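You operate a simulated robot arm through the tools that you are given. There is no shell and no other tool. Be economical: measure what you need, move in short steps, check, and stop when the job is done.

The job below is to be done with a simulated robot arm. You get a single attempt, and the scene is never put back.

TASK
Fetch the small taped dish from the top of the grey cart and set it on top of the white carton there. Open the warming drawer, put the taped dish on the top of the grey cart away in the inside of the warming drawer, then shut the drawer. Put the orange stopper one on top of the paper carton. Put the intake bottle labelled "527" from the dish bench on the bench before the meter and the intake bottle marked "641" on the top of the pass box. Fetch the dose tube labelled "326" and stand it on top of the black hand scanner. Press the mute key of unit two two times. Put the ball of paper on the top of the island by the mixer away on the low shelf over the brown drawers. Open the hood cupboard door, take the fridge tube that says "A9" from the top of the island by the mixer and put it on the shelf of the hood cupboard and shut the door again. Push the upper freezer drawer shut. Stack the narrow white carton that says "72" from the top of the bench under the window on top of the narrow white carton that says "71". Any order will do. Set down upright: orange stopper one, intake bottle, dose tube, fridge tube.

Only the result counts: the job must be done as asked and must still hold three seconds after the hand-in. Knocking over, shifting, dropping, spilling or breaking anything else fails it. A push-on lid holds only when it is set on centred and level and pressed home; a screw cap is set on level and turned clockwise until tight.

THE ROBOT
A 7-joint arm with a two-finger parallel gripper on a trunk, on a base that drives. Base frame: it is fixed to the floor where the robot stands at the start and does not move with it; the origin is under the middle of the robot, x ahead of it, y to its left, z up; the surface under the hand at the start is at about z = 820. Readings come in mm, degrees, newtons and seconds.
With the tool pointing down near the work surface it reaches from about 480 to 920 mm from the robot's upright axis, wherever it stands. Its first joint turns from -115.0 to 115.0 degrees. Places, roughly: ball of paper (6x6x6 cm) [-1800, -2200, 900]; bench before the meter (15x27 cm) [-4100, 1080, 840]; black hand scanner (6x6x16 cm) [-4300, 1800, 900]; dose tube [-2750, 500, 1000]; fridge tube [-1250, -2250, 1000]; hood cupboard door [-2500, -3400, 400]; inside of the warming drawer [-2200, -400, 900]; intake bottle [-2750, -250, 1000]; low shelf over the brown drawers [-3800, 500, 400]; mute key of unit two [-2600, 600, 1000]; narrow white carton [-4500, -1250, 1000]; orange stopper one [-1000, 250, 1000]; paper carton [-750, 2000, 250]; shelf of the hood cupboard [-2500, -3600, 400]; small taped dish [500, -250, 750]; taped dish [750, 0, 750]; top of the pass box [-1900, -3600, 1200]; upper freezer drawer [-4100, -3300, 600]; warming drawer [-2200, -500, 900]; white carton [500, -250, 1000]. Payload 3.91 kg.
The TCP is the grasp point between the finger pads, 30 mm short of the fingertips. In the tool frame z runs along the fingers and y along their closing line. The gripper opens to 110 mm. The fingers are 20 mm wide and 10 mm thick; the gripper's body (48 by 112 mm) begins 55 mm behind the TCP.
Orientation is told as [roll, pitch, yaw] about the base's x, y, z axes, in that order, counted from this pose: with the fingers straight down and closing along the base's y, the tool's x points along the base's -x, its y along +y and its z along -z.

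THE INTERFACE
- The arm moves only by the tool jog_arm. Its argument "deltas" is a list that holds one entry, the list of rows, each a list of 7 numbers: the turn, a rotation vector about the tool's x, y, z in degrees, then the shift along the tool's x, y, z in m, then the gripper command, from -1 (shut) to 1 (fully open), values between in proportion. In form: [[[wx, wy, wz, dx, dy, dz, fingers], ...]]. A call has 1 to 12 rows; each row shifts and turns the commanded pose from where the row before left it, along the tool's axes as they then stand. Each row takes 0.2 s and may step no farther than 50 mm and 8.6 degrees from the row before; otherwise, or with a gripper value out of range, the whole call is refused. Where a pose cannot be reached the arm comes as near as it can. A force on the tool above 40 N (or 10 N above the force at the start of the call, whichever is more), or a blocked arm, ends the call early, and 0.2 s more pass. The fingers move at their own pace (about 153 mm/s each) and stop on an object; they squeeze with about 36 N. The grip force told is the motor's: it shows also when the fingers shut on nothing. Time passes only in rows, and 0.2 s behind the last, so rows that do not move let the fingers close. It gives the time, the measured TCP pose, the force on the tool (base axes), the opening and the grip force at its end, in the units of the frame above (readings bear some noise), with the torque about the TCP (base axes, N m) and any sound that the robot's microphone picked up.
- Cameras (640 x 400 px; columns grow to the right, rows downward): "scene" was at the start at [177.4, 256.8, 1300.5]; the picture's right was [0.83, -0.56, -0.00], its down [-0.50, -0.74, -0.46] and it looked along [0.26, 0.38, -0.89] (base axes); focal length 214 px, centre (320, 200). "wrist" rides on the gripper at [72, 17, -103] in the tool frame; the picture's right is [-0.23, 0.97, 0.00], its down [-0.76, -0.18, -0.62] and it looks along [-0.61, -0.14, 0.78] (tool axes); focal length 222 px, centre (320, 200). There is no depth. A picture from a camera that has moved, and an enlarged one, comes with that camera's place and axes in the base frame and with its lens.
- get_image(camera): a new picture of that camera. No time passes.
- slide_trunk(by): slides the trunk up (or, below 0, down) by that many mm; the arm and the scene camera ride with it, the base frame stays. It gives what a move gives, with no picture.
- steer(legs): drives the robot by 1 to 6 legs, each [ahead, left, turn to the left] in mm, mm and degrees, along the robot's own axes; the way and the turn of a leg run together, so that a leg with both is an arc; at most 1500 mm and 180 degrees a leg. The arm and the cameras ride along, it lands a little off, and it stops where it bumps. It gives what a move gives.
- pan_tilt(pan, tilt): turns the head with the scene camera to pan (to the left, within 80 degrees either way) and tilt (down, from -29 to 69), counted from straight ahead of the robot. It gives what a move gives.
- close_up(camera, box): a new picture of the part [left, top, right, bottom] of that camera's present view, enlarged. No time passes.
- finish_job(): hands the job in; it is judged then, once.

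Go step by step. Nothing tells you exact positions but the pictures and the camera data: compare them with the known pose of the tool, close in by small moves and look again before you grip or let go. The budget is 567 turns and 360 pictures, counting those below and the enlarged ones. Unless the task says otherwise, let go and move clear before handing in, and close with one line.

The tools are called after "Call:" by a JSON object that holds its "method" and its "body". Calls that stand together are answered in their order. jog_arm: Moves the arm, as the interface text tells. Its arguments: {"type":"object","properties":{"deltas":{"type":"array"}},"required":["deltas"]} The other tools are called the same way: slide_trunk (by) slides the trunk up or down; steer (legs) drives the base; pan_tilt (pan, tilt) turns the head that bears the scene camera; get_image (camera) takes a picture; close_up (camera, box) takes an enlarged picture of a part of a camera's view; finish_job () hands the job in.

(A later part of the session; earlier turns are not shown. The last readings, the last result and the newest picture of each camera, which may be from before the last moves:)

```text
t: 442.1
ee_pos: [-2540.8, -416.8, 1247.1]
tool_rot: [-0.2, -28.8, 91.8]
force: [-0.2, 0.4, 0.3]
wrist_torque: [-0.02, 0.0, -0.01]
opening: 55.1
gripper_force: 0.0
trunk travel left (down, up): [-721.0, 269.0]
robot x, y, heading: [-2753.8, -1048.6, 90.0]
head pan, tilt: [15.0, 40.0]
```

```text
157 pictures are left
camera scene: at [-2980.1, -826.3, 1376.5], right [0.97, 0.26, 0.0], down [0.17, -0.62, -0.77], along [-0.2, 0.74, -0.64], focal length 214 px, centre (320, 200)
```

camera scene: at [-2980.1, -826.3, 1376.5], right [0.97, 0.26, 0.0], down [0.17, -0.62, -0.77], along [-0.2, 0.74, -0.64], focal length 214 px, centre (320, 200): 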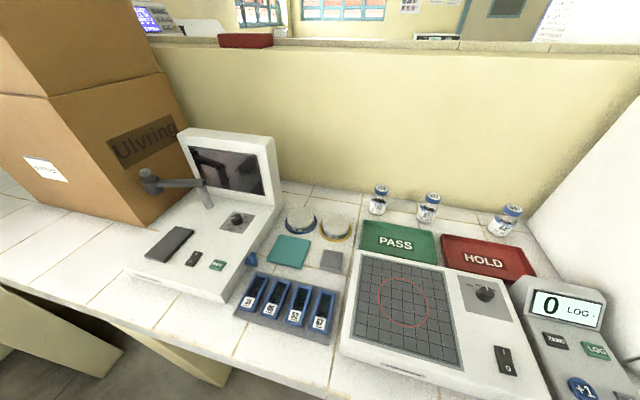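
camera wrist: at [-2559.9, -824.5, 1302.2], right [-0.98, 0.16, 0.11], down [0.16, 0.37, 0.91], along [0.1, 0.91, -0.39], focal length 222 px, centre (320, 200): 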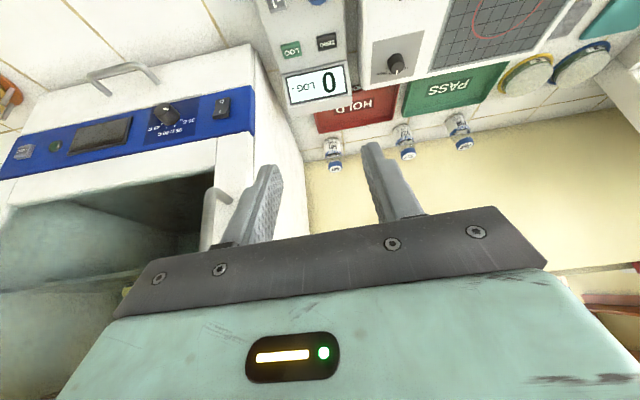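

Call:
{"method": "jog_arm", "body": {"deltas": [[[0, 0, 0, -0.0376, 0.0038, 0.0209, 0.45], [0, 0, 0, -0.0376, 0.0038, 0.0209, 0.45], [0, 0, 0, -0.0376, 0.0038, 0.0209, 0.45], [0, 0, 0, -0.0376, 0.0038, 0.0209, 0.45], [0, 0, 0, 0, 0, 0, 0.45]]]}}

Call:
{"method": "slide_trunk", "body": {"by": -180}}

Call:
{"method": "get_image", "body": {"camera": "wrist"}}

Call:
{"method": "get_image", "body": {"camera": "scene"}}

```text
t: 443.3
ee_pos: [-2560.3, -247.3, 1247.7]
tool_rot: [-0.2, -28.8, 91.8]
force: [1.3, -0.1, 0.2]
wrist_torque: [0.01, -0.01, 0.01]
opening: 80.0
gripper_force: 0.1
trunk travel left (down, up): [-721.0, 269.0]
robot x, y, heading: [-2750.2, -1049.2, 90.1]
head pan, tilt: [15.0, 40.0]
```

```text
t: 445.3
ee_pos: [-2556.1, -233.1, 1093.2]
tool_rot: [-0.4, -29.1, 91.5]
force: [4.0, 0.1, -0.8]
wrist_torque: [0.07, 0.28, 0.13]
opening: 79.9
gripper_force: 0.0
trunk travel left (down, up): [-541.0, 449.0]
robot x, y, heading: [-2753.5, -1030.7, 89.7]
head pan, tilt: [15.0, 40.0]
```

```text
156 pictures are left
camera wrist: at [-2572.2, -347.6, 1146.9], right [-0.98, 0.18, 0.11], down [0.17, 0.37, 0.92], along [0.12, 0.91, -0.39], focal length 222 px, centre (320, 200)
```

wrist: 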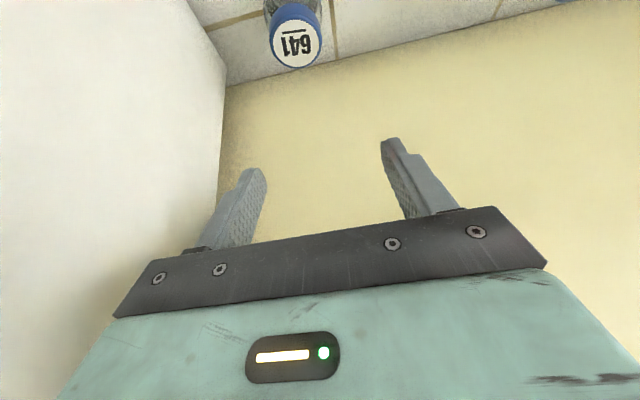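

```text
155 pictures are left
camera scene: at [-2980.9, -835.3, 1228.1], right [0.97, 0.25, 0.01], down [0.16, -0.6, -0.78], along [-0.19, 0.76, -0.62], focal length 214 px, centre (320, 200)
```

scene: 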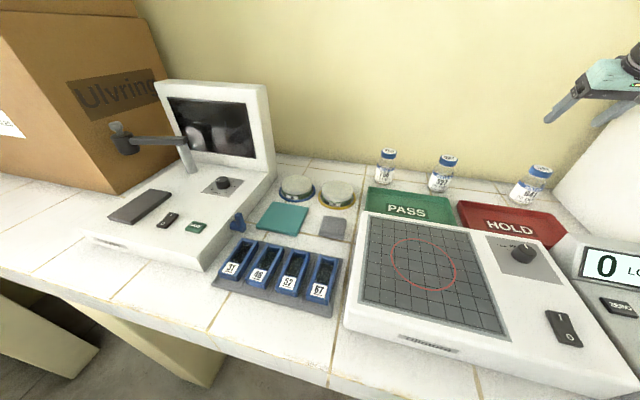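

The robot is being tilted again, so something is touching. I'll raise back up and look at the arm.

Call:
{"method": "slide_trunk", "body": {"by": 60}}

Call:
{"method": "pan_tilt", "body": {"pan": -30, "tilt": 50}}

Call:
{"method": "get_image", "body": {"camera": "scene"}}

```text
t: 446.3
ee_pos: [-2560.4, -248.3, 1126.9]
tool_rot: [-0.1, -28.9, 91.8]
force: [0.0, 0.0, -0.5]
wrist_torque: [-0.02, 0.0, -0.01]
opening: 79.9
gripper_force: 0.1
trunk travel left (down, up): [-601.0, 389.0]
robot x, y, heading: [-2756.7, -1049.4, 90.1]
head pan, tilt: [15.0, 40.0]
```

```text
t: 447.5
ee_pos: [-2560.7, -247.5, 1127.0]
tool_rot: [-0.1, -28.8, 91.8]
force: [-0.2, -0.4, -0.1]
wrist_torque: [-0.03, -0.01, -0.02]
opening: 79.9
gripper_force: 0.1
trunk travel left (down, up): [-601.0, 389.0]
robot x, y, heading: [-2745.7, -1052.8, 89.8]
head pan, tilt: [-30.0, 50.0]
```

```text
154 pictures are left
camera scene: at [-2919.7, -841.6, 1242.4], right [0.87, -0.5, 0.0], down [-0.38, -0.66, -0.64], along [0.32, 0.56, -0.77], focal length 214 px, centre (320, 200)
```

scene: 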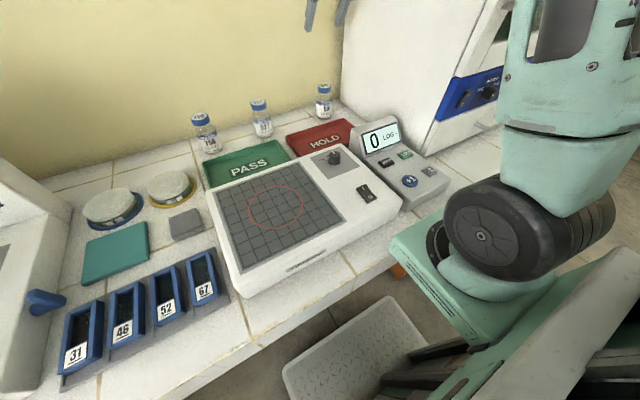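

The shoulder block touches the counter edge, so I'll back up 60 mm and reach further with the arm.

Call:
{"method": "steer", "body": {"legs": [[-60, 0, 0]]}}

Call:
{"method": "jog_arm", "body": {"deltas": [[[0, 0, 0, -0.0285, 0.001, 0.0158, 0.45], [0, 0, 0, -0.0285, 0.001, 0.0158, 0.45], [0, 0, 0, 0, 0, 0, 0.45]]]}}

Call:
{"method": "slide_trunk", "body": {"by": -60}}

Call:
{"method": "get_image", "body": {"camera": "wrist"}}

Call:
{"method": "get_image", "body": {"camera": "scene"}}

```text
t: 448.4
ee_pos: [-2560.3, -307.6, 1127.2]
tool_rot: [-0.1, -28.8, 91.8]
force: [0.1, -0.4, 0.5]
wrist_torque: [0.01, 0.02, -0.01]
opening: 79.8
gripper_force: 0.1
trunk travel left (down, up): [-601.0, 389.0]
robot x, y, heading: [-2756.1, -1107.0, 90.0]
head pan, tilt: [-30.0, 50.0]
```

```text
t: 449.2
ee_pos: [-2564.8, -240.0, 1128.4]
tool_rot: [-0.3, -28.8, 91.8]
force: [-1.0, -0.2, 0.5]
wrist_torque: [0.01, 0.02, 0.01]
opening: 79.6
gripper_force: 0.1
trunk travel left (down, up): [-601.0, 389.0]
robot x, y, heading: [-2753.1, -1111.9, 90.0]
head pan, tilt: [-30.0, 50.0]
```

```text
t: 450.2
ee_pos: [-2564.8, -241.7, 1067.6]
tool_rot: [-0.2, -28.8, 91.8]
force: [-0.4, -0.7, -0.3]
wrist_torque: [0.01, 0.0, 0.02]
opening: 79.8
gripper_force: 0.0
trunk travel left (down, up): [-541.0, 449.0]
robot x, y, heading: [-2751.6, -1111.2, 90.0]
head pan, tilt: [-30.0, 50.0]
```

```text
153 pictures are left
camera wrist: at [-2580.4, -356.0, 1122.7], right [-0.98, 0.17, 0.11], down [0.16, 0.37, 0.91], along [0.12, 0.91, -0.39], focal length 222 px, centre (320, 200)
```

wrist: 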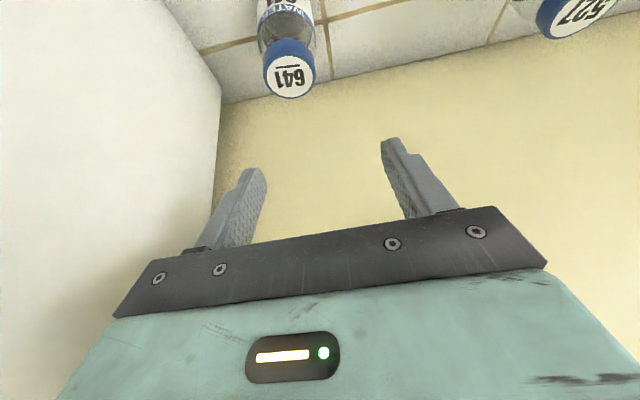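

```text
152 pictures are left
camera scene: at [-2919.7, -902.5, 1182.3], right [0.87, -0.5, 0.0], down [-0.38, -0.66, -0.64], along [0.32, 0.56, -0.77], focal length 214 px, centre (320, 200)
```

scene: 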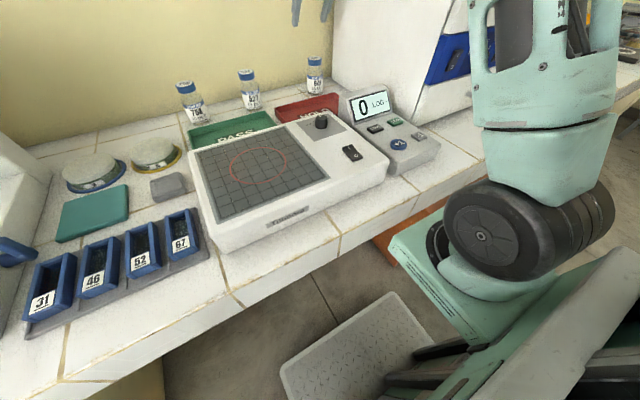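

Call:
{"method": "jog_arm", "body": {"deltas": [[[0, 0, 0, 0, -0.0135, 0, 0.45], [0, 0, 0, 0, 0, 0, 0.45]]]}}

Call:
{"method": "slide_trunk", "body": {"by": -75}}

Call:
{"method": "get_image", "body": {"camera": "wrist"}}

```text
t: 450.8
ee_pos: [-2552.6, -241.6, 1066.4]
tool_rot: [-0.2, -28.9, 91.8]
force: [-0.3, 0.3, 0.3]
wrist_torque: [0.0, 0.01, -0.01]
opening: 79.6
gripper_force: 0.1
trunk travel left (down, up): [-541.0, 449.0]
robot x, y, heading: [-2753.1, -1110.3, 89.9]
head pan, tilt: [-30.0, 50.0]
```

```text
t: 451.9
ee_pos: [-2553.0, -240.6, 992.5]
tool_rot: [-0.3, -28.8, 91.8]
force: [0.2, 1.0, 0.4]
wrist_torque: [0.02, -0.03, 0.01]
opening: 79.7
gripper_force: 0.1
trunk travel left (down, up): [-466.0, 524.0]
robot x, y, heading: [-2754.9, -1111.9, 90.1]
head pan, tilt: [-30.0, 50.0]
```

```text
151 pictures are left
camera wrist: at [-2567.4, -355.8, 1047.4], right [-0.98, 0.17, 0.11], down [0.16, 0.37, 0.91], along [0.12, 0.91, -0.39], focal length 222 px, centre (320, 200)
```

wrist: 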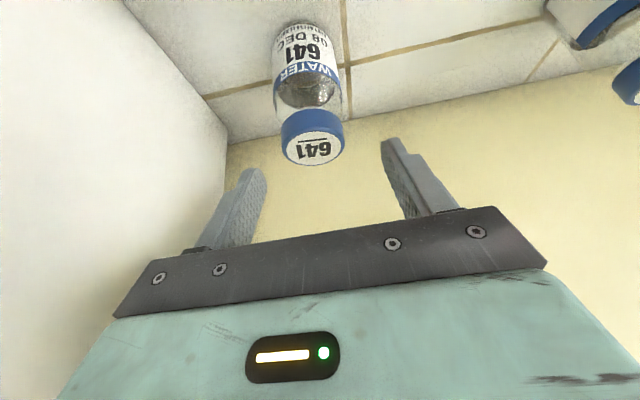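

Call:
{"method": "slide_trunk", "body": {"by": -60}}

Call:
{"method": "get_image", "body": {"camera": "wrist"}}

Call:
{"method": "get_image", "body": {"camera": "scene"}}

```text
t: 452.9
ee_pos: [-2551.5, -242.5, 932.7]
tool_rot: [-0.3, -28.9, 91.7]
force: [-0.4, -0.3, 0.7]
wrist_torque: [0.0, 0.03, 0.01]
opening: 79.8
gripper_force: 0.0
trunk travel left (down, up): [-406.0, 584.0]
robot x, y, heading: [-2753.6, -1110.6, 89.7]
head pan, tilt: [-30.0, 50.0]
```

```text
150 pictures are left
camera wrist: at [-2567.4, -355.8, 987.4], right [-0.98, 0.17, 0.11], down [0.16, 0.37, 0.91], along [0.12, 0.91, -0.39], focal length 222 px, centre (320, 200)
```

wrist: 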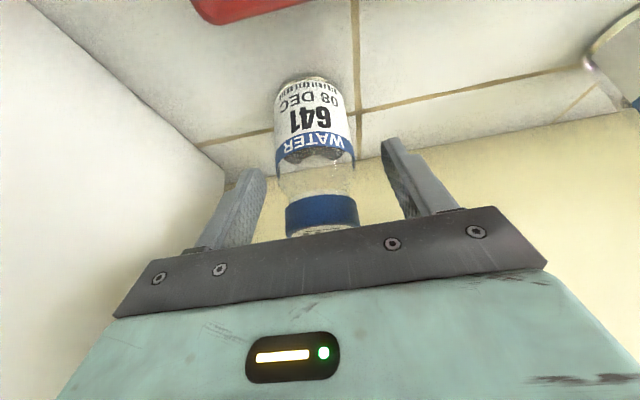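

```text
149 pictures are left
camera scene: at [-2919.7, -902.5, 1047.3], right [0.87, -0.5, 0.0], down [-0.38, -0.66, -0.64], along [0.32, 0.56, -0.77], focal length 214 px, centre (320, 200)
```

scene: 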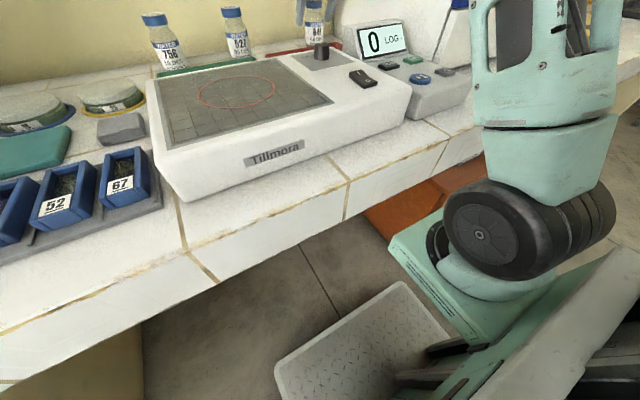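

Call:
{"method": "slide_trunk", "body": {"by": -14}}

Call:
{"method": "jog_arm", "body": {"deltas": [[[0, 0, 0, 0, 0, 0, -1], [0, 0, 0, 0, 0, 0, -1], [0, 0, 0, 0, 0, 0, -1]]]}}

Call:
{"method": "get_image", "body": {"camera": "wrist"}}

```text
t: 453.6
ee_pos: [-2553.5, -241.4, 917.3]
tool_rot: [-0.2, -28.8, 91.7]
force: [-0.4, 0.1, -0.8]
wrist_torque: [0.01, -0.01, -0.02]
opening: 79.9
gripper_force: 0.0
trunk travel left (down, up): [-392.0, 598.0]
robot x, y, heading: [-2750.7, -1113.7, 89.9]
head pan, tilt: [-30.0, 50.0]
```

```text
t: 454.4
ee_pos: [-2552.5, -241.0, 918.9]
tool_rot: [-0.1, -28.9, 91.8]
force: [0.4, 0.3, 2.3]
wrist_torque: [0.01, 0.01, -0.01]
opening: 50.5
gripper_force: 36.6
trunk travel left (down, up): [-392.0, 598.0]
robot x, y, heading: [-2751.0, -1111.8, 90.1]
head pan, tilt: [-30.0, 50.0]
```

```text
148 pictures are left
camera wrist: at [-2567.3, -355.8, 973.5], right [-0.98, 0.17, 0.11], down [0.16, 0.37, 0.91], along [0.12, 0.91, -0.39], focal length 222 px, centre (320, 200)
```

wrist: 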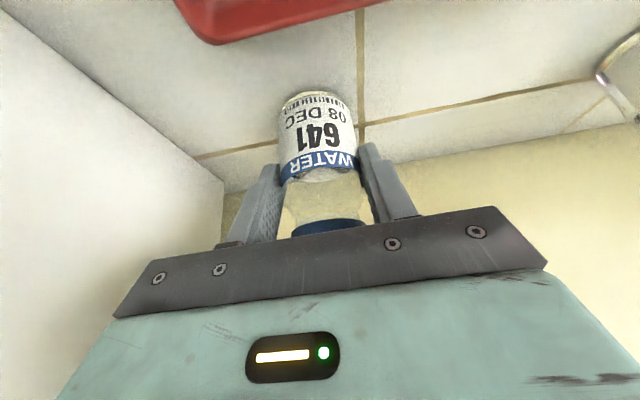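

Bottle 641 gripped. I'll lift and withdraw straight back.

Call:
{"method": "slide_trunk", "body": {"by": 340}}

Call:
{"method": "jog_arm", "body": {"deltas": [[[0, 0, 0, 0.0376, 0, -0.0209, -1], [0, 0, 0, 0.0376, 0, -0.0209, -1], [0, 0, 0, 0.0376, 0, -0.0209, -1], [0, 0, 0, 0.0376, 0, -0.0209, -1], [0, 0, 0, 0.0376, 0, -0.0209, -1], [0, 0, 0, 0, 0, 0, -1]]]}}

Call:
{"method": "steer", "body": {"legs": [[-200, 0, 0]]}}

Call:
{"method": "pan_tilt", "body": {"pan": 0, "tilt": 30}}

Call:
{"method": "get_image", "body": {"camera": "scene"}}

```text
t: 457.7
ee_pos: [-2552.1, -240.7, 1257.3]
tool_rot: [-0.2, -28.8, 91.8]
force: [0.2, -0.5, -0.3]
wrist_torque: [-0.02, -0.04, 0.01]
opening: 50.4
gripper_force: 36.5
trunk travel left (down, up): [-732.0, 258.0]
robot x, y, heading: [-2751.3, -1108.6, 89.9]
head pan, tilt: [-30.0, 50.0]
```

```text
t: 459.1
ee_pos: [-2548.2, -455.6, 1260.7]
tool_rot: [-0.3, -28.9, 91.8]
force: [0.5, 0.0, -0.9]
wrist_torque: [-0.04, -0.01, 0.02]
opening: 50.4
gripper_force: 35.7
trunk travel left (down, up): [-732.0, 258.0]
robot x, y, heading: [-2754.6, -1110.8, 90.0]
head pan, tilt: [-30.0, 50.0]
```

```text
t: 460.7
ee_pos: [-2548.4, -659.2, 1262.3]
tool_rot: [-0.1, -28.9, 91.8]
force: [-0.7, -0.5, -0.8]
wrist_torque: [0.01, -0.01, -0.01]
opening: 50.3
gripper_force: 35.8
trunk travel left (down, up): [-732.0, 258.0]
robot x, y, heading: [-2752.3, -1315.2, 89.9]
head pan, tilt: [-30.0, 50.0]
```

```text
t: 461.7
ee_pos: [-2549.3, -658.4, 1260.8]
tool_rot: [-0.2, -28.9, 91.8]
force: [0.3, -0.6, -1.5]
wrist_torque: [0.0, 0.01, 0.03]
opening: 50.4
gripper_force: 35.9
trunk travel left (down, up): [-732.0, 258.0]
robot x, y, heading: [-2754.9, -1316.8, 90.0]
head pan, tilt: [0.0, 30.0]
```

```text
147 pictures are left
camera scene: at [-2958.1, -1082.7, 1402.8], right [1.0, 0.0, 0.0], down [0.0, -0.5, -0.87], along [0.0, 0.87, -0.5], focal length 214 px, centre (320, 200)
```

scene: 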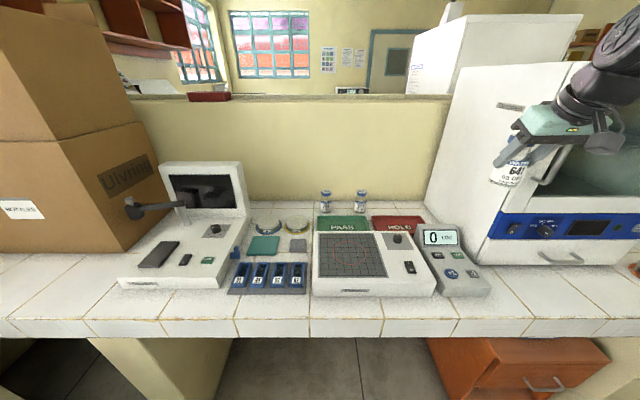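

Call:
{"method": "steer", "body": {"legs": [[60, 0, 0], [0, 0, 90], [0, 0, 90]]}}

Call:
{"method": "pan_tilt", "body": {"pan": 0, "tilt": 25}}

Call:
{"method": "get_image", "body": {"camera": "scene"}}

```text
t: 470.3
ee_pos: [-2948.1, -1913.5, 1262.3]
tool_rot: [-0.2, -28.8, -87.3]
force: [-0.3, 0.4, -1.1]
wrist_torque: [0.01, 0.0, 0.0]
opening: 50.2
gripper_force: 36.4
trunk travel left (down, up): [-732.0, 258.0]
robot x, y, heading: [-2750.5, -1253.5, -89.3]
head pan, tilt: [0.0, 30.0]
```

```text
t: 471.0
ee_pos: [-2948.6, -1913.1, 1261.9]
tool_rot: [-0.2, -28.7, -87.5]
force: [-1.2, 0.0, -1.3]
wrist_torque: [0.0, -0.02, -0.02]
opening: 50.6
gripper_force: 36.2
trunk travel left (down, up): [-732.0, 258.0]
robot x, y, heading: [-2752.8, -1259.6, -89.3]
head pan, tilt: [0.0, 25.0]
```

```text
146 pictures are left
camera scene: at [-2544.9, -1486.7, 1410.8], right [-1.0, -0.01, 0.0], down [-0.01, 0.42, -0.91], along [0.01, -0.91, -0.42], focal length 214 px, centre (320, 200)
```

scene: 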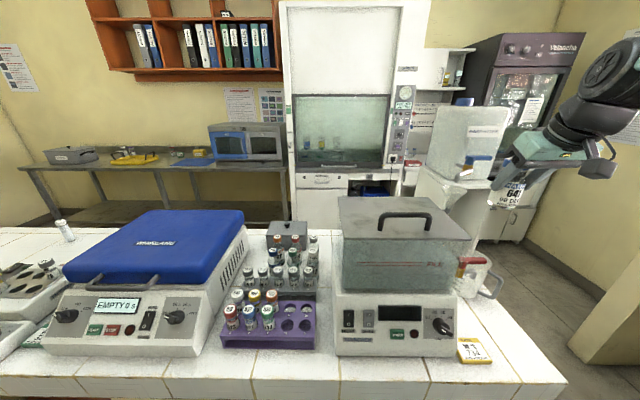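

Call:
{"method": "pan_tilt", "body": {"pan": -45, "tilt": 25}}

Call:
{"method": "get_image", "body": {"camera": "scene"}}

```text
t: 472.1
ee_pos: [-2948.8, -1913.2, 1261.7]
tool_rot: [-0.2, -28.8, -87.5]
force: [-0.8, -0.3, -1.8]
wrist_torque: [0.02, -0.01, 0.01]
opening: 50.4
gripper_force: 35.5
trunk travel left (down, up): [-732.0, 258.0]
robot x, y, heading: [-2752.6, -1254.5, -89.1]
head pan, tilt: [-45.0, 25.0]
```

```text
145 pictures are left
camera scene: at [-2610.3, -1460.7, 1410.9], right [-0.72, 0.7, 0.0], down [0.29, 0.3, -0.91], along [-0.63, -0.65, -0.42], focal length 214 px, centre (320, 200)
```

scene: 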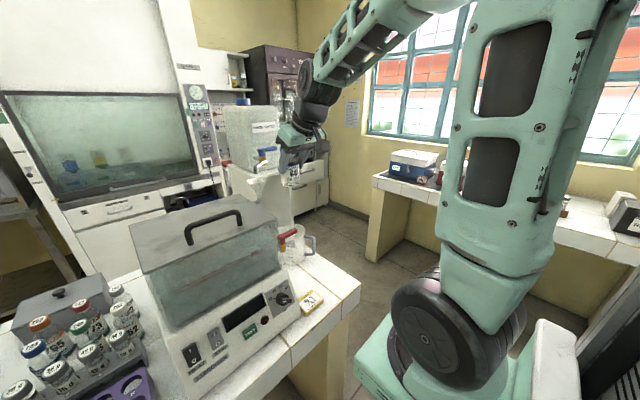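

Call:
{"method": "slide_trunk", "body": {"by": 150}}

Call:
{"method": "steer", "body": {"legs": [[0, 1500, 0], [0, 850, 0], [1390, 0, 0], [0, 0, -90]]}}

Call:
{"method": "pan_tilt", "body": {"pan": 20, "tilt": 25}}

Call:
{"method": "get_image", "body": {"camera": "scene"}}

```text
t: 473.8
ee_pos: [-2948.9, -1913.0, 1411.3]
tool_rot: [-0.2, -28.8, -87.4]
force: [0.2, -0.2, -1.0]
wrist_torque: [0.05, 0.02, 0.0]
opening: 50.4
gripper_force: 36.3
trunk travel left (down, up): [-882.0, 108.0]
robot x, y, heading: [-2752.4, -1252.2, -89.2]
head pan, tilt: [-45.0, 25.0]
```

```text
t: 495.7
ee_pos: [-1106.5, -2426.7, 1413.3]
tool_rot: [-0.2, -28.8, -179.9]
force: [-0.4, 0.1, -0.7]
wrist_torque: [-0.01, 0.02, 0.02]
opening: 50.3
gripper_force: 36.1
trunk travel left (down, up): [-882.0, 108.0]
robot x, y, heading: [-455.9, -2653.2, 178.1]
head pan, tilt: [-45.0, 25.0]
```

```text
t: 497.1
ee_pos: [-1106.5, -2427.9, 1412.0]
tool_rot: [-0.2, -28.8, -180.0]
force: [0.5, 0.8, -1.4]
wrist_torque: [0.01, -0.02, 0.05]
opening: 50.2
gripper_force: 35.5
trunk travel left (down, up): [-882.0, 108.0]
robot x, y, heading: [-457.4, -2654.4, 178.3]
head pan, tilt: [20.0, 25.0]
```

```text
144 pictures are left
camera scene: at [-692.7, -2882.3, 1560.9], right [-0.31, 0.95, 0.0], down [0.4, 0.13, -0.91], along [-0.86, -0.28, -0.42], focal length 214 px, centre (320, 200)
```

scene: 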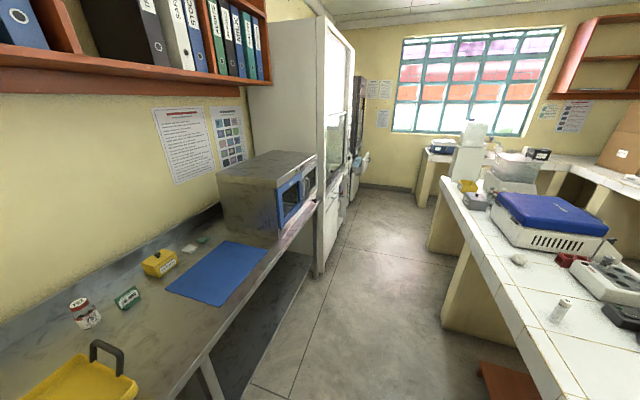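

Call:
{"method": "steer", "body": {"legs": [[1117, 0, 0], [0, 0, 91.7]]}}

Call:
{"method": "pan_tilt", "body": {"pan": -10, "tilt": 35}}

Call:
{"method": "get_image", "body": {"camera": "scene"}}

Call:
{"method": "get_image", "body": {"camera": "wrist"}}

```text
t: 500.9
ee_pos: [-1801.9, -2377.2, 1410.5]
tool_rot: [-0.3, -28.8, 176.5]
force: [-0.2, 0.3, -1.8]
wrist_torque: [-0.02, -0.02, -0.04]
opening: 50.2
gripper_force: 36.0
trunk travel left (down, up): [-882.0, 108.0]
robot x, y, heading: [-1167.4, -2643.1, 174.5]
head pan, tilt: [20.0, 25.0]
stopped in leg 1: the robot was blocked; the commanded pose is now the measured one
```

```text
t: 501.9
ee_pos: [-1803.5, -2377.9, 1411.6]
tool_rot: [-0.2, -28.8, 176.4]
force: [0.0, -0.5, -1.9]
wrist_torque: [0.01, -0.02, -0.01]
opening: 50.2
gripper_force: 36.5
trunk travel left (down, up): [-882.0, 108.0]
robot x, y, heading: [-1170.3, -2643.2, 174.5]
head pan, tilt: [-10.0, 35.0]
```

```text
143 pictures are left
camera scene: at [-1414.3, -2810.1, 1545.1], right [0.26, 0.96, 0.0], down [0.55, -0.15, -0.82], along [-0.79, 0.22, -0.57], focal length 214 px, centre (320, 200)
```

scene: 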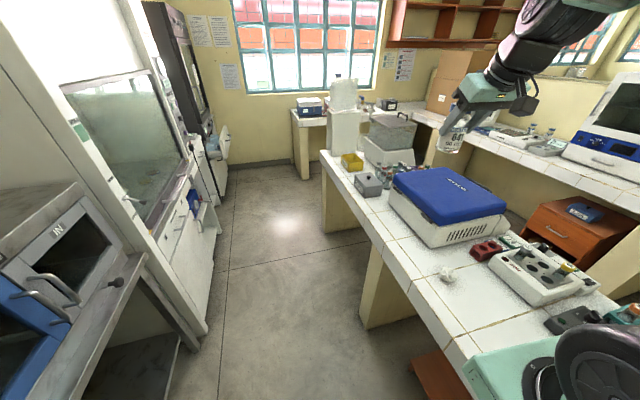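

```text
142 pictures are left
camera wrist: at [-1691.8, -2402.6, 1467.0], right [-0.26, -0.96, 0.11], down [-0.36, 0.2, 0.91], along [-0.9, 0.2, -0.39], focal length 222 px, centre (320, 200)
```

wrist: 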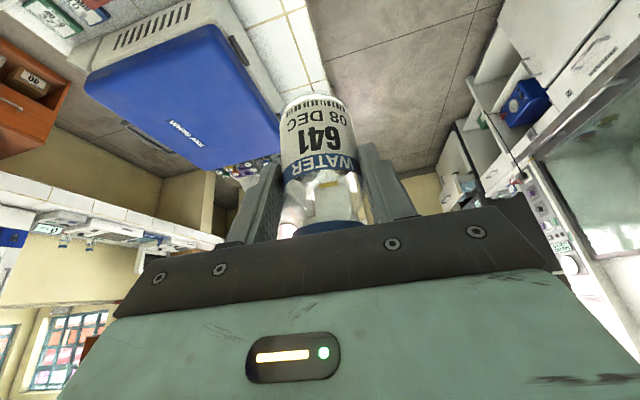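

Call:
{"method": "steer", "body": {"legs": [[0, 60, 0], [-760, 0, 5.5], [0, 0, 90]]}}

Call:
{"method": "get_image", "body": {"camera": "scene"}}

```text
t: 510.4
ee_pos: [-591.1, -3393.6, 1410.8]
tool_rot: [-0.2, -28.8, -86.6]
force: [0.5, 0.8, -1.2]
wrist_torque: [0.02, -0.03, 0.01]
opening: 50.2
gripper_force: 35.0
trunk travel left (down, up): [-882.0, 108.0]
robot x, y, heading: [-402.0, -2734.3, -88.3]
head pan, tilt: [-10.0, 35.0]
```

```text
141 pictures are left
camera scene: at [-208.5, -2957.1, 1545.1], right [-0.99, 0.15, 0.0], down [0.08, 0.57, -0.82], along [-0.12, -0.81, -0.57], focal length 214 px, centre (320, 200)
```

scene: 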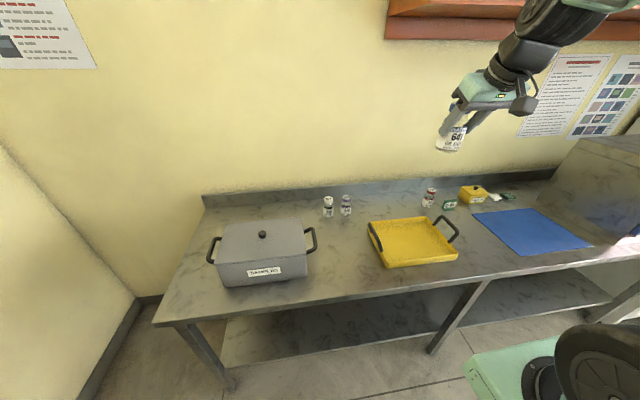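

Call:
{"method": "steer", "body": {"legs": [[0, 0, -1.7], [0, -1190, 0]]}}

Call:
{"method": "get_image", "body": {"camera": "scene"}}

Call:
{"method": "get_image", "body": {"camera": "wrist"}}

```text
t: 516.9
ee_pos: [-1815.1, -3374.0, 1410.8]
tool_rot: [-0.2, -28.7, -89.1]
force: [0.9, 0.2, 0.0]
wrist_torque: [0.04, -0.01, 0.0]
opening: 50.2
gripper_force: 35.7
trunk travel left (down, up): [-882.0, 108.0]
robot x, y, heading: [-1597.8, -2721.9, -91.1]
head pan, tilt: [-10.0, 35.0]
```

```text
140 pictures are left
camera scene: at [-1413.9, -2953.6, 1545.1], right [-0.98, 0.19, 0.0], down [0.11, 0.56, -0.82], along [-0.16, -0.8, -0.57], focal length 214 px, centre (320, 200)
```

scene: 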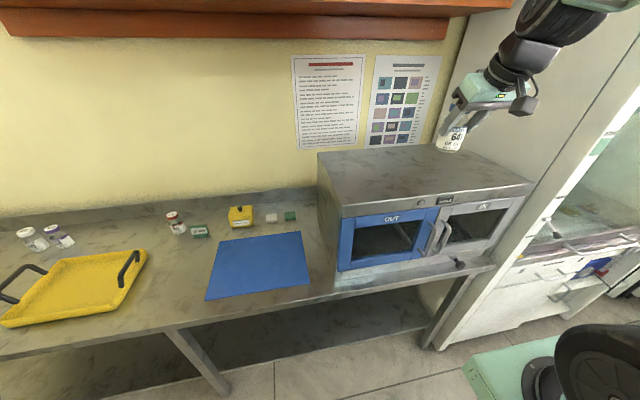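

```text
139 pictures are left
camera wrist: at [-1800.5, -3260.7, 1467.0], right [0.98, -0.19, 0.11], down [-0.17, -0.37, 0.91], along [-0.13, -0.91, -0.39], focal length 222 px, centre (320, 200)
```

wrist: 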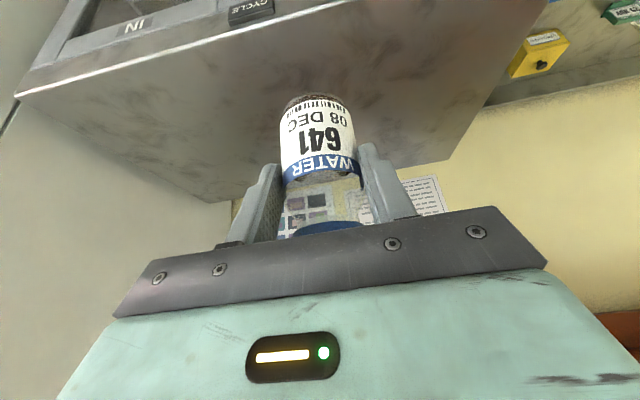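

The pass box (OUT/IN doors) has its top at about z 1190, x −1560…−2165, y −3394…−3750. I'll lower partly, then drive forward over it.

Call:
{"method": "slide_trunk", "body": {"by": -90}}

Call:
{"method": "steer", "body": {"legs": [[115, 10, 1]]}}

Call:
{"method": "get_image", "body": {"camera": "scene"}}

Call:
{"method": "get_image", "body": {"camera": "wrist"}}

```text
t: 518.1
ee_pos: [-1814.1, -3373.5, 1320.9]
tool_rot: [-0.2, -28.9, -89.1]
force: [0.5, -1.0, -0.6]
wrist_torque: [0.0, 0.0, -0.01]
opening: 50.3
gripper_force: 35.9
trunk travel left (down, up): [-792.0, 198.0]
robot x, y, heading: [-1599.2, -2717.6, -90.9]
head pan, tilt: [-10.0, 35.0]
```

```text
t: 519.3
ee_pos: [-1792.8, -3490.2, 1321.7]
tool_rot: [-0.2, -28.7, -88.0]
force: [0.3, -0.3, -1.1]
wrist_torque: [0.01, 0.04, 0.0]
opening: 50.2
gripper_force: 35.6
trunk travel left (down, up): [-792.0, 198.0]
robot x, y, heading: [-1588.7, -2836.0, -90.1]
head pan, tilt: [-10.0, 35.0]
```

```text
138 pictures are left
camera scene: at [-1400.4, -3062.5, 1455.1], right [-0.99, 0.17, 0.0], down [0.1, 0.57, -0.82], along [-0.14, -0.81, -0.57], focal length 214 px, centre (320, 200)
```

scene: 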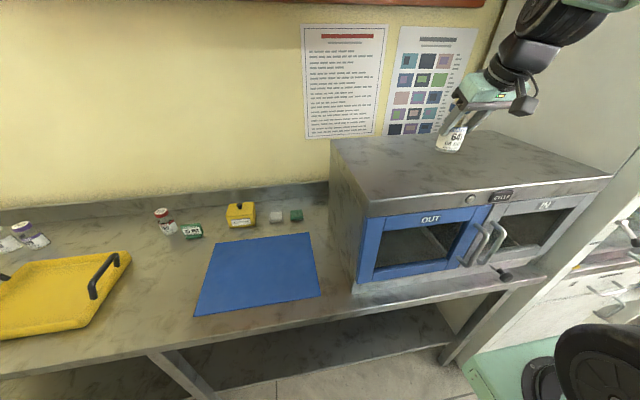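

```text
137 pictures are left
camera wrist: at [-1781.1, -3376.8, 1377.0], right [0.98, -0.17, 0.11], down [-0.16, -0.37, 0.91], along [-0.11, -0.91, -0.39], focal length 222 px, centre (320, 200)
```

wrist: 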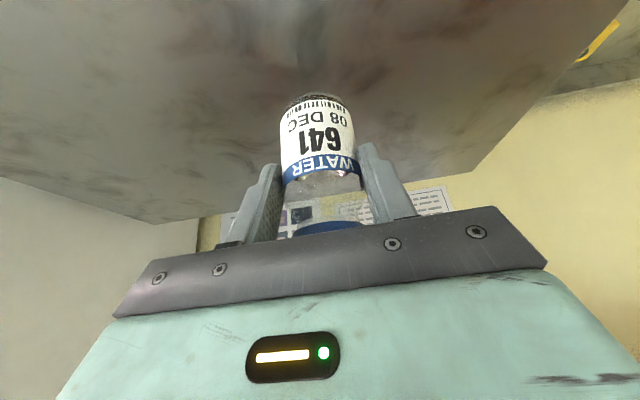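

Call:
{"method": "slide_trunk", "body": {"by": -55}}

Call:
{"method": "jog_arm", "body": {"deltas": [[[0, 0, 0, 0.0024, 0, 0.0044, -1], [0, 0, 0, 0, 0, 0, -1]]]}}

Call:
{"method": "close_up", "body": {"camera": "scene", "box": [380, 70, 560, 200]}}

```text
t: 520.3
ee_pos: [-1794.1, -3491.4, 1270.5]
tool_rot: [-0.4, -29.5, -88.0]
force: [-1.4, -4.6, 36.6]
wrist_torque: [-0.88, -0.1, 0.01]
opening: 50.6
gripper_force: 36.1
trunk travel left (down, up): [-737.0, 253.0]
robot x, y, heading: [-1592.1, -2837.2, -89.6]
head pan, tilt: [-10.0, 35.0]
```

```text
t: 520.9
ee_pos: [-1793.2, -3490.1, 1263.7]
tool_rot: [-0.3, -29.2, -88.0]
force: [1.4, 0.0, 38.4]
wrist_torque: [-0.69, -0.14, 0.03]
opening: 50.2
gripper_force: 36.0
trunk travel left (down, up): [-737.0, 253.0]
robot x, y, heading: [-1588.5, -2833.5, -89.8]
head pan, tilt: [-10.0, 35.0]
```

```text
3.08 times, centred on (470, 135) of scene
camera zoom: at [-1399.9, -3061.2, 1400.4], right [-0.99, 0.17, 0.0], down [0.1, 0.56, -0.82], along [-0.14, -0.81, -0.57], focal length 660 px, centre (-142, 400)
```

zoom: 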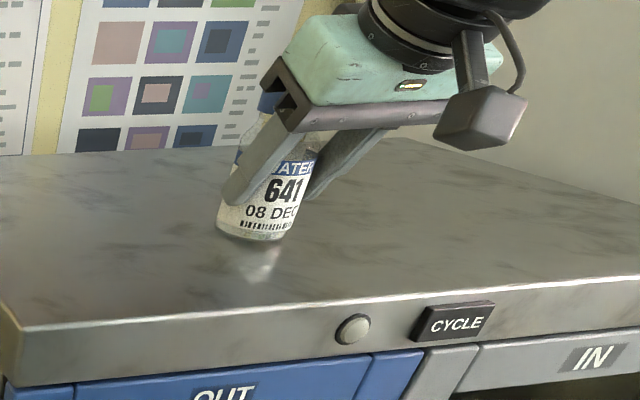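

Call:
{"method": "jog_arm", "body": {"deltas": [[[0, 0, 0, -0.002, 0, -0.0035, -1], [0, 0, 0, 0, 0, 0, -1]]]}}

```text
t: 521.5
ee_pos: [-1793.2, -3490.7, 1265.0]
tool_rot: [-0.2, -28.9, -88.0]
force: [0.7, -5.7, 15.4]
wrist_torque: [-0.97, 0.0, 0.02]
opening: 50.4
gripper_force: 36.2
trunk travel left (down, up): [-737.0, 253.0]
robot x, y, heading: [-1591.8, -2834.7, -89.6]
head pan, tilt: [-10.0, 35.0]
```

Call:
{"method": "jog_arm", "body": {"deltas": [[[0, 0, 0, -0.0007, 0, -0.0013, -1], [0, 0, 0, 0, 0, 0, -1], [0, 0, 0, 0, 0, 0, 0.1], [0, 0, 0, 0, 0, 0, 0.4], [0, 0, 0, 0, 0, 0, 0.5]]]}}

Call:
{"method": "get_image", "body": {"camera": "wrist"}}

Call:
{"method": "close_up", "body": {"camera": "scene", "box": [380, 70, 560, 200]}}

```text
t: 522.7
ee_pos: [-1793.1, -3489.5, 1267.1]
tool_rot: [-0.3, -28.8, -88.1]
force: [-0.8, 0.5, -0.7]
wrist_torque: [0.01, 0.02, 0.0]
opening: 82.4
gripper_force: 0.0
trunk travel left (down, up): [-737.0, 253.0]
robot x, y, heading: [-1587.9, -2833.7, -89.8]
head pan, tilt: [-10.0, 35.0]
```

```text
135 pictures are left
camera wrist: at [-1781.3, -3377.0, 1322.1], right [0.98, -0.17, 0.11], down [-0.16, -0.37, 0.91], along [-0.11, -0.91, -0.39], focal length 222 px, centre (320, 200)
```

wrist: 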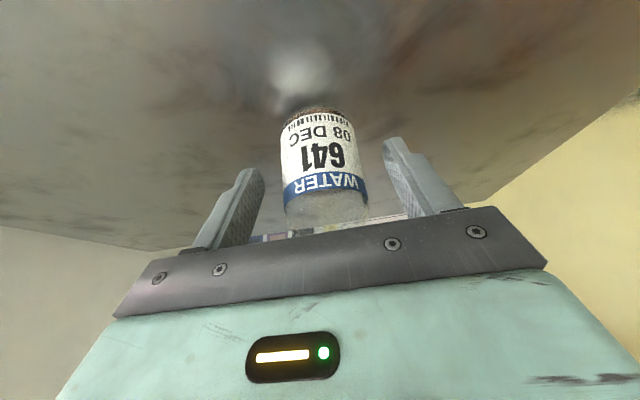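

```text
3.08 times, centred on (470, 135) of scene
camera zoom: at [-1400.4, -3062.6, 1400.1], right [-0.99, 0.17, 0.0], down [0.1, 0.57, -0.82], along [-0.14, -0.81, -0.57], focal length 660 px, centre (-142, 400)
```

zoom: 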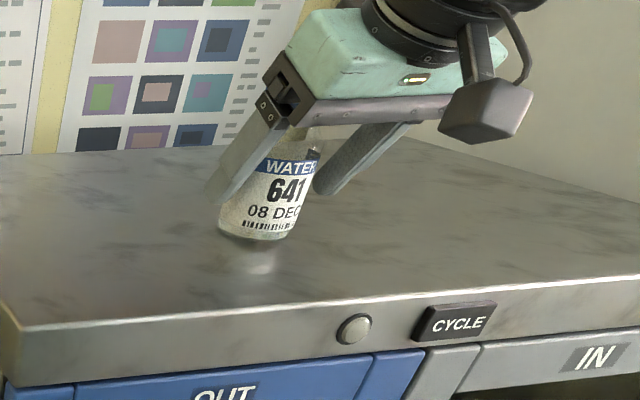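

Call:
{"method": "jog_arm", "body": {"deltas": [[[0, 0, 0, 0, 0, -0.03, 0.5], [0, 0, 0, 0, 0, -0.045, 0.5], [0, 0, 0, 0, 0, -0.045, 0.5], [0, 0, 0, 0, 0, 0, 0.5]]]}}

Call:
{"method": "steer", "body": {"legs": [[-120, 0, 0]]}}

Call:
{"method": "get_image", "body": {"camera": "scene"}}

```text
t: 523.7
ee_pos: [-1794.7, -3432.5, 1371.1]
tool_rot: [-0.2, -28.7, -88.1]
force: [0.2, -0.8, 0.0]
wrist_torque: [0.03, 0.0, 0.0]
opening: 82.3
gripper_force: 0.0
trunk travel left (down, up): [-737.0, 253.0]
robot x, y, heading: [-1591.4, -2835.5, -90.0]
head pan, tilt: [-10.0, 35.0]
```

```text
t: 524.9
ee_pos: [-1794.5, -3311.7, 1371.6]
tool_rot: [-0.2, -28.9, -88.0]
force: [-0.2, -0.8, -0.9]
wrist_torque: [-0.01, -0.01, 0.0]
opening: 82.5
gripper_force: 0.1
trunk travel left (down, up): [-737.0, 253.0]
robot x, y, heading: [-1592.3, -2711.1, -89.8]
head pan, tilt: [-10.0, 35.0]
```

```text
133 pictures are left
camera scene: at [-1400.8, -2941.4, 1400.1], right [-0.99, 0.17, 0.0], down [0.1, 0.57, -0.82], along [-0.14, -0.81, -0.57], focal length 214 px, centre (320, 200)
```

scene: 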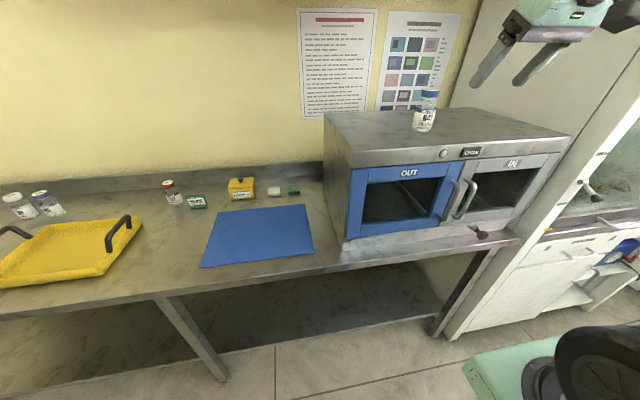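

Bottle 641 stands on the pass box. Next I'll look at the hood cupboard.

Call:
{"method": "jog_arm", "body": {"deltas": [[[0, 7.2, 0, 0.02, 0, -0.01, 0], [0, 7.2, 0, 0.02, 0, -0.01, 0], [0, 7.2, 0, 0.02, 0, 0, 0], [0, 7.2, 0, 0.02, 0, 0, 0], [0, 0, 0, 0.03, 0.04, 0, 0], [0, 0, 0, 0.0, 0.045, 0, 0], [0, 0, 0, 0.0, 0.045, 0, 0], [0, 0, 0, 0.0, 0.045, 0, 0], [0, 0, 0, 0, 0, 0, 0]]]}}

Call:
{"method": "steer", "body": {"legs": [[0, -700, 0]]}}

Call:
{"method": "pan_tilt", "body": {"pan": 0, "tilt": 45}}

Call:
{"method": "get_image", "body": {"camera": "scene"}}

```text
t: 526.9
ee_pos: [-1622.7, -3190.2, 1366.4]
tool_rot: [-0.2, 0.0, -88.1]
force: [-0.1, 0.9, 0.2]
wrist_torque: [0.02, 0.0, -0.02]
opening: 54.9
gripper_force: 0.1
trunk travel left (down, up): [-737.0, 253.0]
robot x, y, heading: [-1592.8, -2711.6, -90.1]
head pan, tilt: [-10.0, 35.0]
```

```text
t: 530.7
ee_pos: [-2302.8, -3195.4, 1364.3]
tool_rot: [-0.3, 0.0, -87.5]
force: [-0.2, -0.3, -0.4]
wrist_torque: [-0.03, 0.01, 0.02]
opening: 55.0
gripper_force: 0.0
trunk travel left (down, up): [-737.0, 253.0]
robot x, y, heading: [-2272.5, -2718.1, -89.4]
head pan, tilt: [-10.0, 35.0]
```

```text
t: 531.4
ee_pos: [-2302.0, -3195.3, 1363.9]
tool_rot: [-0.1, 0.0, -87.5]
force: [0.3, 0.0, 0.0]
wrist_torque: [0.02, 0.04, 0.02]
opening: 55.0
gripper_force: 0.0
trunk travel left (down, up): [-737.0, 253.0]
robot x, y, heading: [-2272.9, -2716.7, -89.3]
head pan, tilt: [0.0, 45.0]
```

```text
132 pictures are left
camera scene: at [-2067.4, -2939.1, 1385.3], right [-1.0, -0.01, 0.0], down [-0.01, 0.71, -0.71], along [0.01, -0.71, -0.71], focal length 214 px, centre (320, 200)
```

scene: 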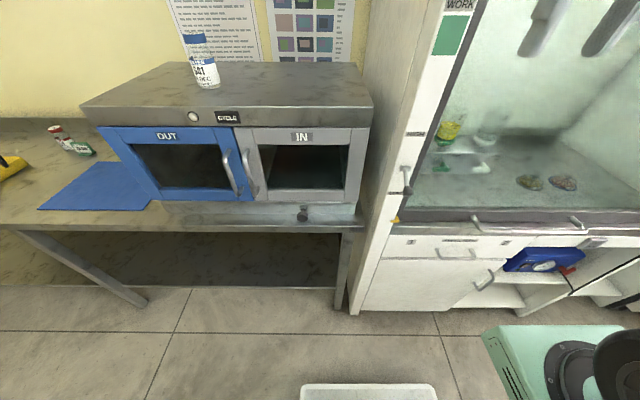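

Call:
{"method": "slide_trunk", "body": {"by": -400}}

Call:
{"method": "steer", "body": {"legs": [[0, -350, 0]]}}

Call:
{"method": "pan_tilt", "body": {"pan": 5, "tilt": 30}}

Call:
{"method": "get_image", "body": {"camera": "scene"}}

```text
t: 535.2
ee_pos: [-2304.5, -3196.2, 964.6]
tool_rot: [-0.3, 0.1, -87.5]
force: [0.5, -0.3, 0.6]
wrist_torque: [0.04, 0.01, -0.02]
opening: 55.0
gripper_force: 0.0
trunk travel left (down, up): [-337.0, 653.0]
robot x, y, heading: [-2274.5, -2717.3, -89.3]
head pan, tilt: [0.0, 45.0]
```

```text
t: 537.5
ee_pos: [-2657.7, -3198.9, 965.4]
tool_rot: [-0.2, 0.0, -87.8]
force: [-0.2, -0.3, 0.3]
wrist_torque: [-0.02, 0.02, 0.02]
opening: 54.9
gripper_force: 0.0
trunk travel left (down, up): [-337.0, 653.0]
robot x, y, heading: [-2625.7, -2721.8, -89.3]
head pan, tilt: [0.0, 45.0]
```

```text
t: 538.3
ee_pos: [-2657.8, -3199.4, 963.3]
tool_rot: [-0.2, 0.0, -87.8]
force: [0.2, -0.5, 0.0]
wrist_torque: [-0.03, 0.01, -0.01]
opening: 55.1
gripper_force: 0.0
trunk travel left (down, up): [-337.0, 653.0]
robot x, y, heading: [-2628.7, -2719.2, -89.6]
head pan, tilt: [5.0, 30.0]
```

```text
131 pictures are left
camera scene: at [-2413.0, -2951.9, 1007.8], right [-1.0, -0.09, 0.0], down [-0.05, 0.5, -0.87], along [0.08, -0.86, -0.5], focal length 214 px, centre (320, 200)
```

scene: 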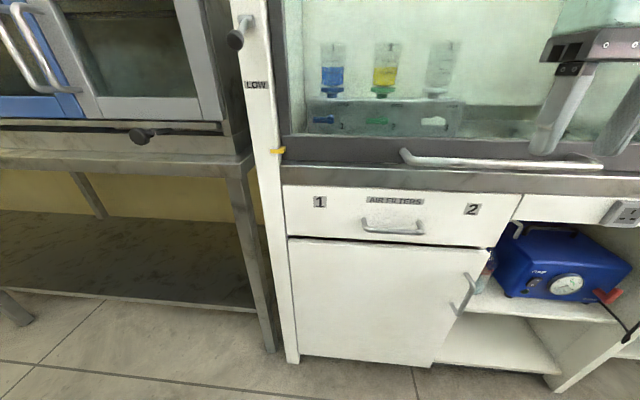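

Call:
{"method": "pan_tilt", "body": {"pan": -50, "tilt": 25}}

Call:
{"method": "get_image", "body": {"camera": "scene"}}

Call:
{"method": "pan_tilt", "body": {"pan": -80, "tilt": 25}}

Call:
{"method": "get_image", "body": {"camera": "scene"}}

```text
t: 539.5
ee_pos: [-2657.8, -3198.0, 963.8]
tool_rot: [-0.2, 0.0, -87.8]
force: [0.5, -0.8, 0.2]
wrist_torque: [-0.02, 0.01, 0.0]
opening: 55.0
gripper_force: 0.0
trunk travel left (down, up): [-337.0, 653.0]
robot x, y, heading: [-2628.4, -2720.9, -89.4]
head pan, tilt: [-50.0, 25.0]
```

```text
130 pictures are left
camera scene: at [-2491.6, -2921.7, 1015.9], right [-0.65, 0.76, 0.0], down [0.32, 0.27, -0.91], along [-0.69, -0.59, -0.42], focal length 214 px, centre (320, 200)
```

scene: 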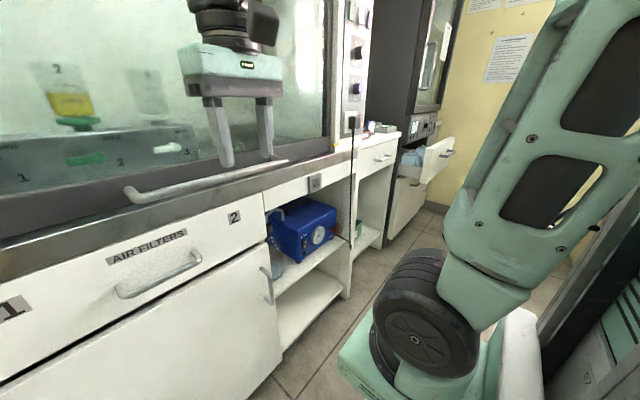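

```text
t: 540.5
ee_pos: [-2657.5, -3198.7, 964.7]
tool_rot: [-0.1, 0.0, -87.8]
force: [0.5, 0.9, 0.1]
wrist_torque: [0.02, -0.04, -0.01]
opening: 55.0
gripper_force: 0.1
trunk travel left (down, up): [-337.0, 653.0]
robot x, y, heading: [-2628.8, -2719.2, -89.5]
head pan, tilt: [-80.0, 25.0]
```

```text
129 pictures are left
camera scene: at [-2512.1, -2878.7, 1015.9], right [-0.18, 0.98, 0.0], down [0.42, 0.08, -0.91], along [-0.89, -0.17, -0.42], focal length 214 px, centre (320, 200)
```

scene: 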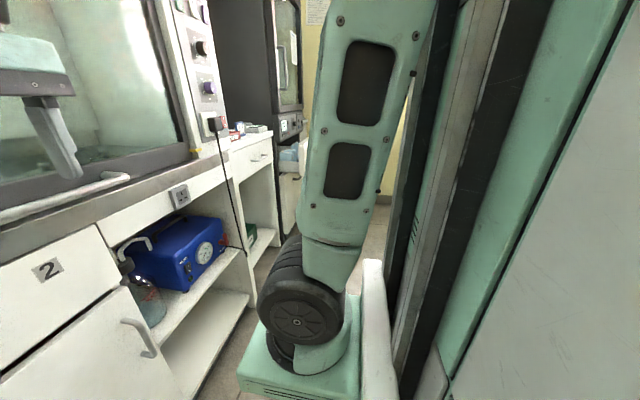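

I see the freezer's open upper drawer further west. I'll drive there first.

Call:
{"method": "steer", "body": {"legs": [[60, 0, 0], [0, -750, 0]]}}

Call:
{"method": "pan_tilt", "body": {"pan": -40, "tilt": 30}}

Call:
{"method": "get_image", "body": {"camera": "scene"}}

```text
t: 545.1
ee_pos: [-3395.8, -3264.6, 963.7]
tool_rot: [-0.3, 0.0, -87.8]
force: [0.4, 0.1, 0.2]
wrist_torque: [-0.04, 0.02, 0.03]
opening: 54.8
gripper_force: 0.0
trunk travel left (down, up): [-337.0, 653.0]
robot x, y, heading: [-3368.4, -2787.0, -89.6]
head pan, tilt: [-80.0, 25.0]
```

```text
t: 546.1
ee_pos: [-3396.5, -3264.1, 963.9]
tool_rot: [-0.2, 0.0, -87.9]
force: [0.1, -0.5, 0.4]
wrist_torque: [0.02, 0.03, -0.03]
opening: 54.7
gripper_force: 0.0
trunk travel left (down, up): [-337.0, 653.0]
robot x, y, heading: [-3361.5, -2785.1, -89.5]
head pan, tilt: [-40.0, 30.0]
```

```text
128 pictures are left
camera scene: at [-3217.0, -2996.8, 1007.9], right [-0.77, 0.64, 0.0], down [0.32, 0.39, -0.87], along [-0.55, -0.67, -0.5], focal length 214 px, centre (320, 200)
```

scene: 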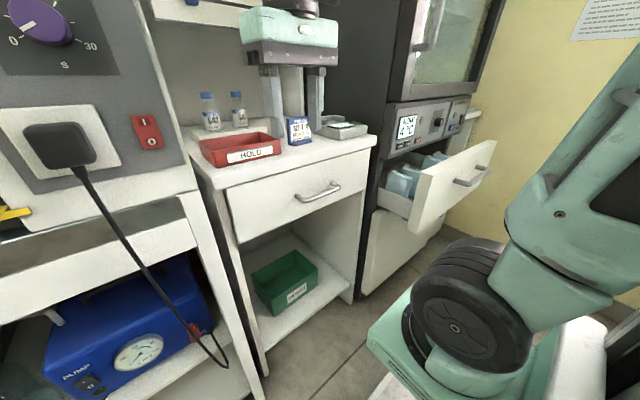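

Call:
{"method": "steer", "body": {"legs": [[-60, 0, 0], [0, -640, 0]]}}

Call:
{"method": "pan_tilt", "body": {"pan": -10, "tilt": 45}}

Call:
{"method": "get_image", "body": {"camera": "scene"}}

Call:
{"method": "get_image", "body": {"camera": "wrist"}}

```text
t: 550.3
ee_pos: [-4038.4, -3210.7, 964.4]
tool_rot: [-0.2, 0.0, -87.6]
force: [0.1, 0.6, -0.5]
wrist_torque: [-0.01, -0.01, -0.01]
opening: 54.9
gripper_force: 0.0
trunk travel left (down, up): [-337.0, 653.0]
robot x, y, heading: [-4011.8, -2734.9, -89.4]
head pan, tilt: [-40.0, 30.0]
```

```text
t: 551.2
ee_pos: [-4038.5, -3210.3, 964.0]
tool_rot: [-0.2, 0.0, -87.6]
force: [0.0, 0.2, 0.5]
wrist_torque: [-0.05, 0.01, 0.0]
opening: 54.9
gripper_force: 0.0
trunk travel left (down, up): [-337.0, 653.0]
robot x, y, heading: [-4007.6, -2732.7, -89.2]
head pan, tilt: [-10.0, 45.0]
```

```text
127 pictures are left
camera scene: at [-3816.4, -2953.8, 985.3], right [-0.99, 0.16, 0.0], down [0.11, 0.7, -0.71], along [-0.11, -0.7, -0.71], focal length 214 px, centre (320, 200)
```

scene: 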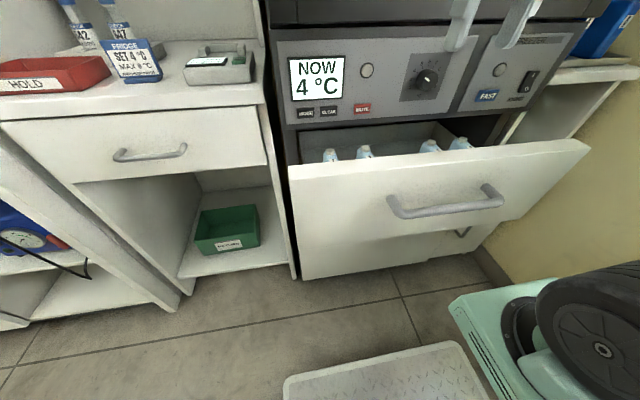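

```text
126 pictures are left
camera wrist: at [-4025.2, -3139.4, 1067.8], right [0.98, -0.19, 0.0], down [-0.14, -0.77, 0.62], along [-0.12, -0.61, -0.78], focal length 222 px, centre (320, 200)
```

wrist: 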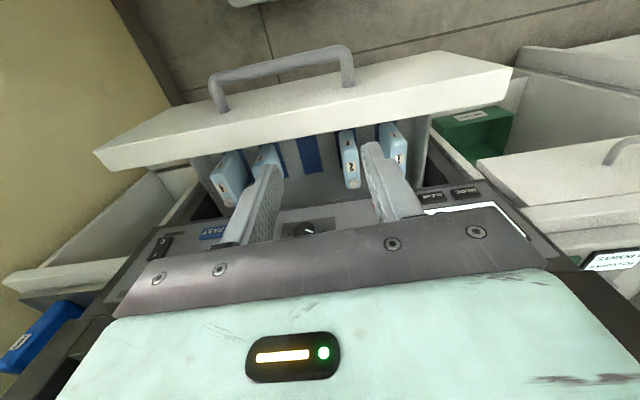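

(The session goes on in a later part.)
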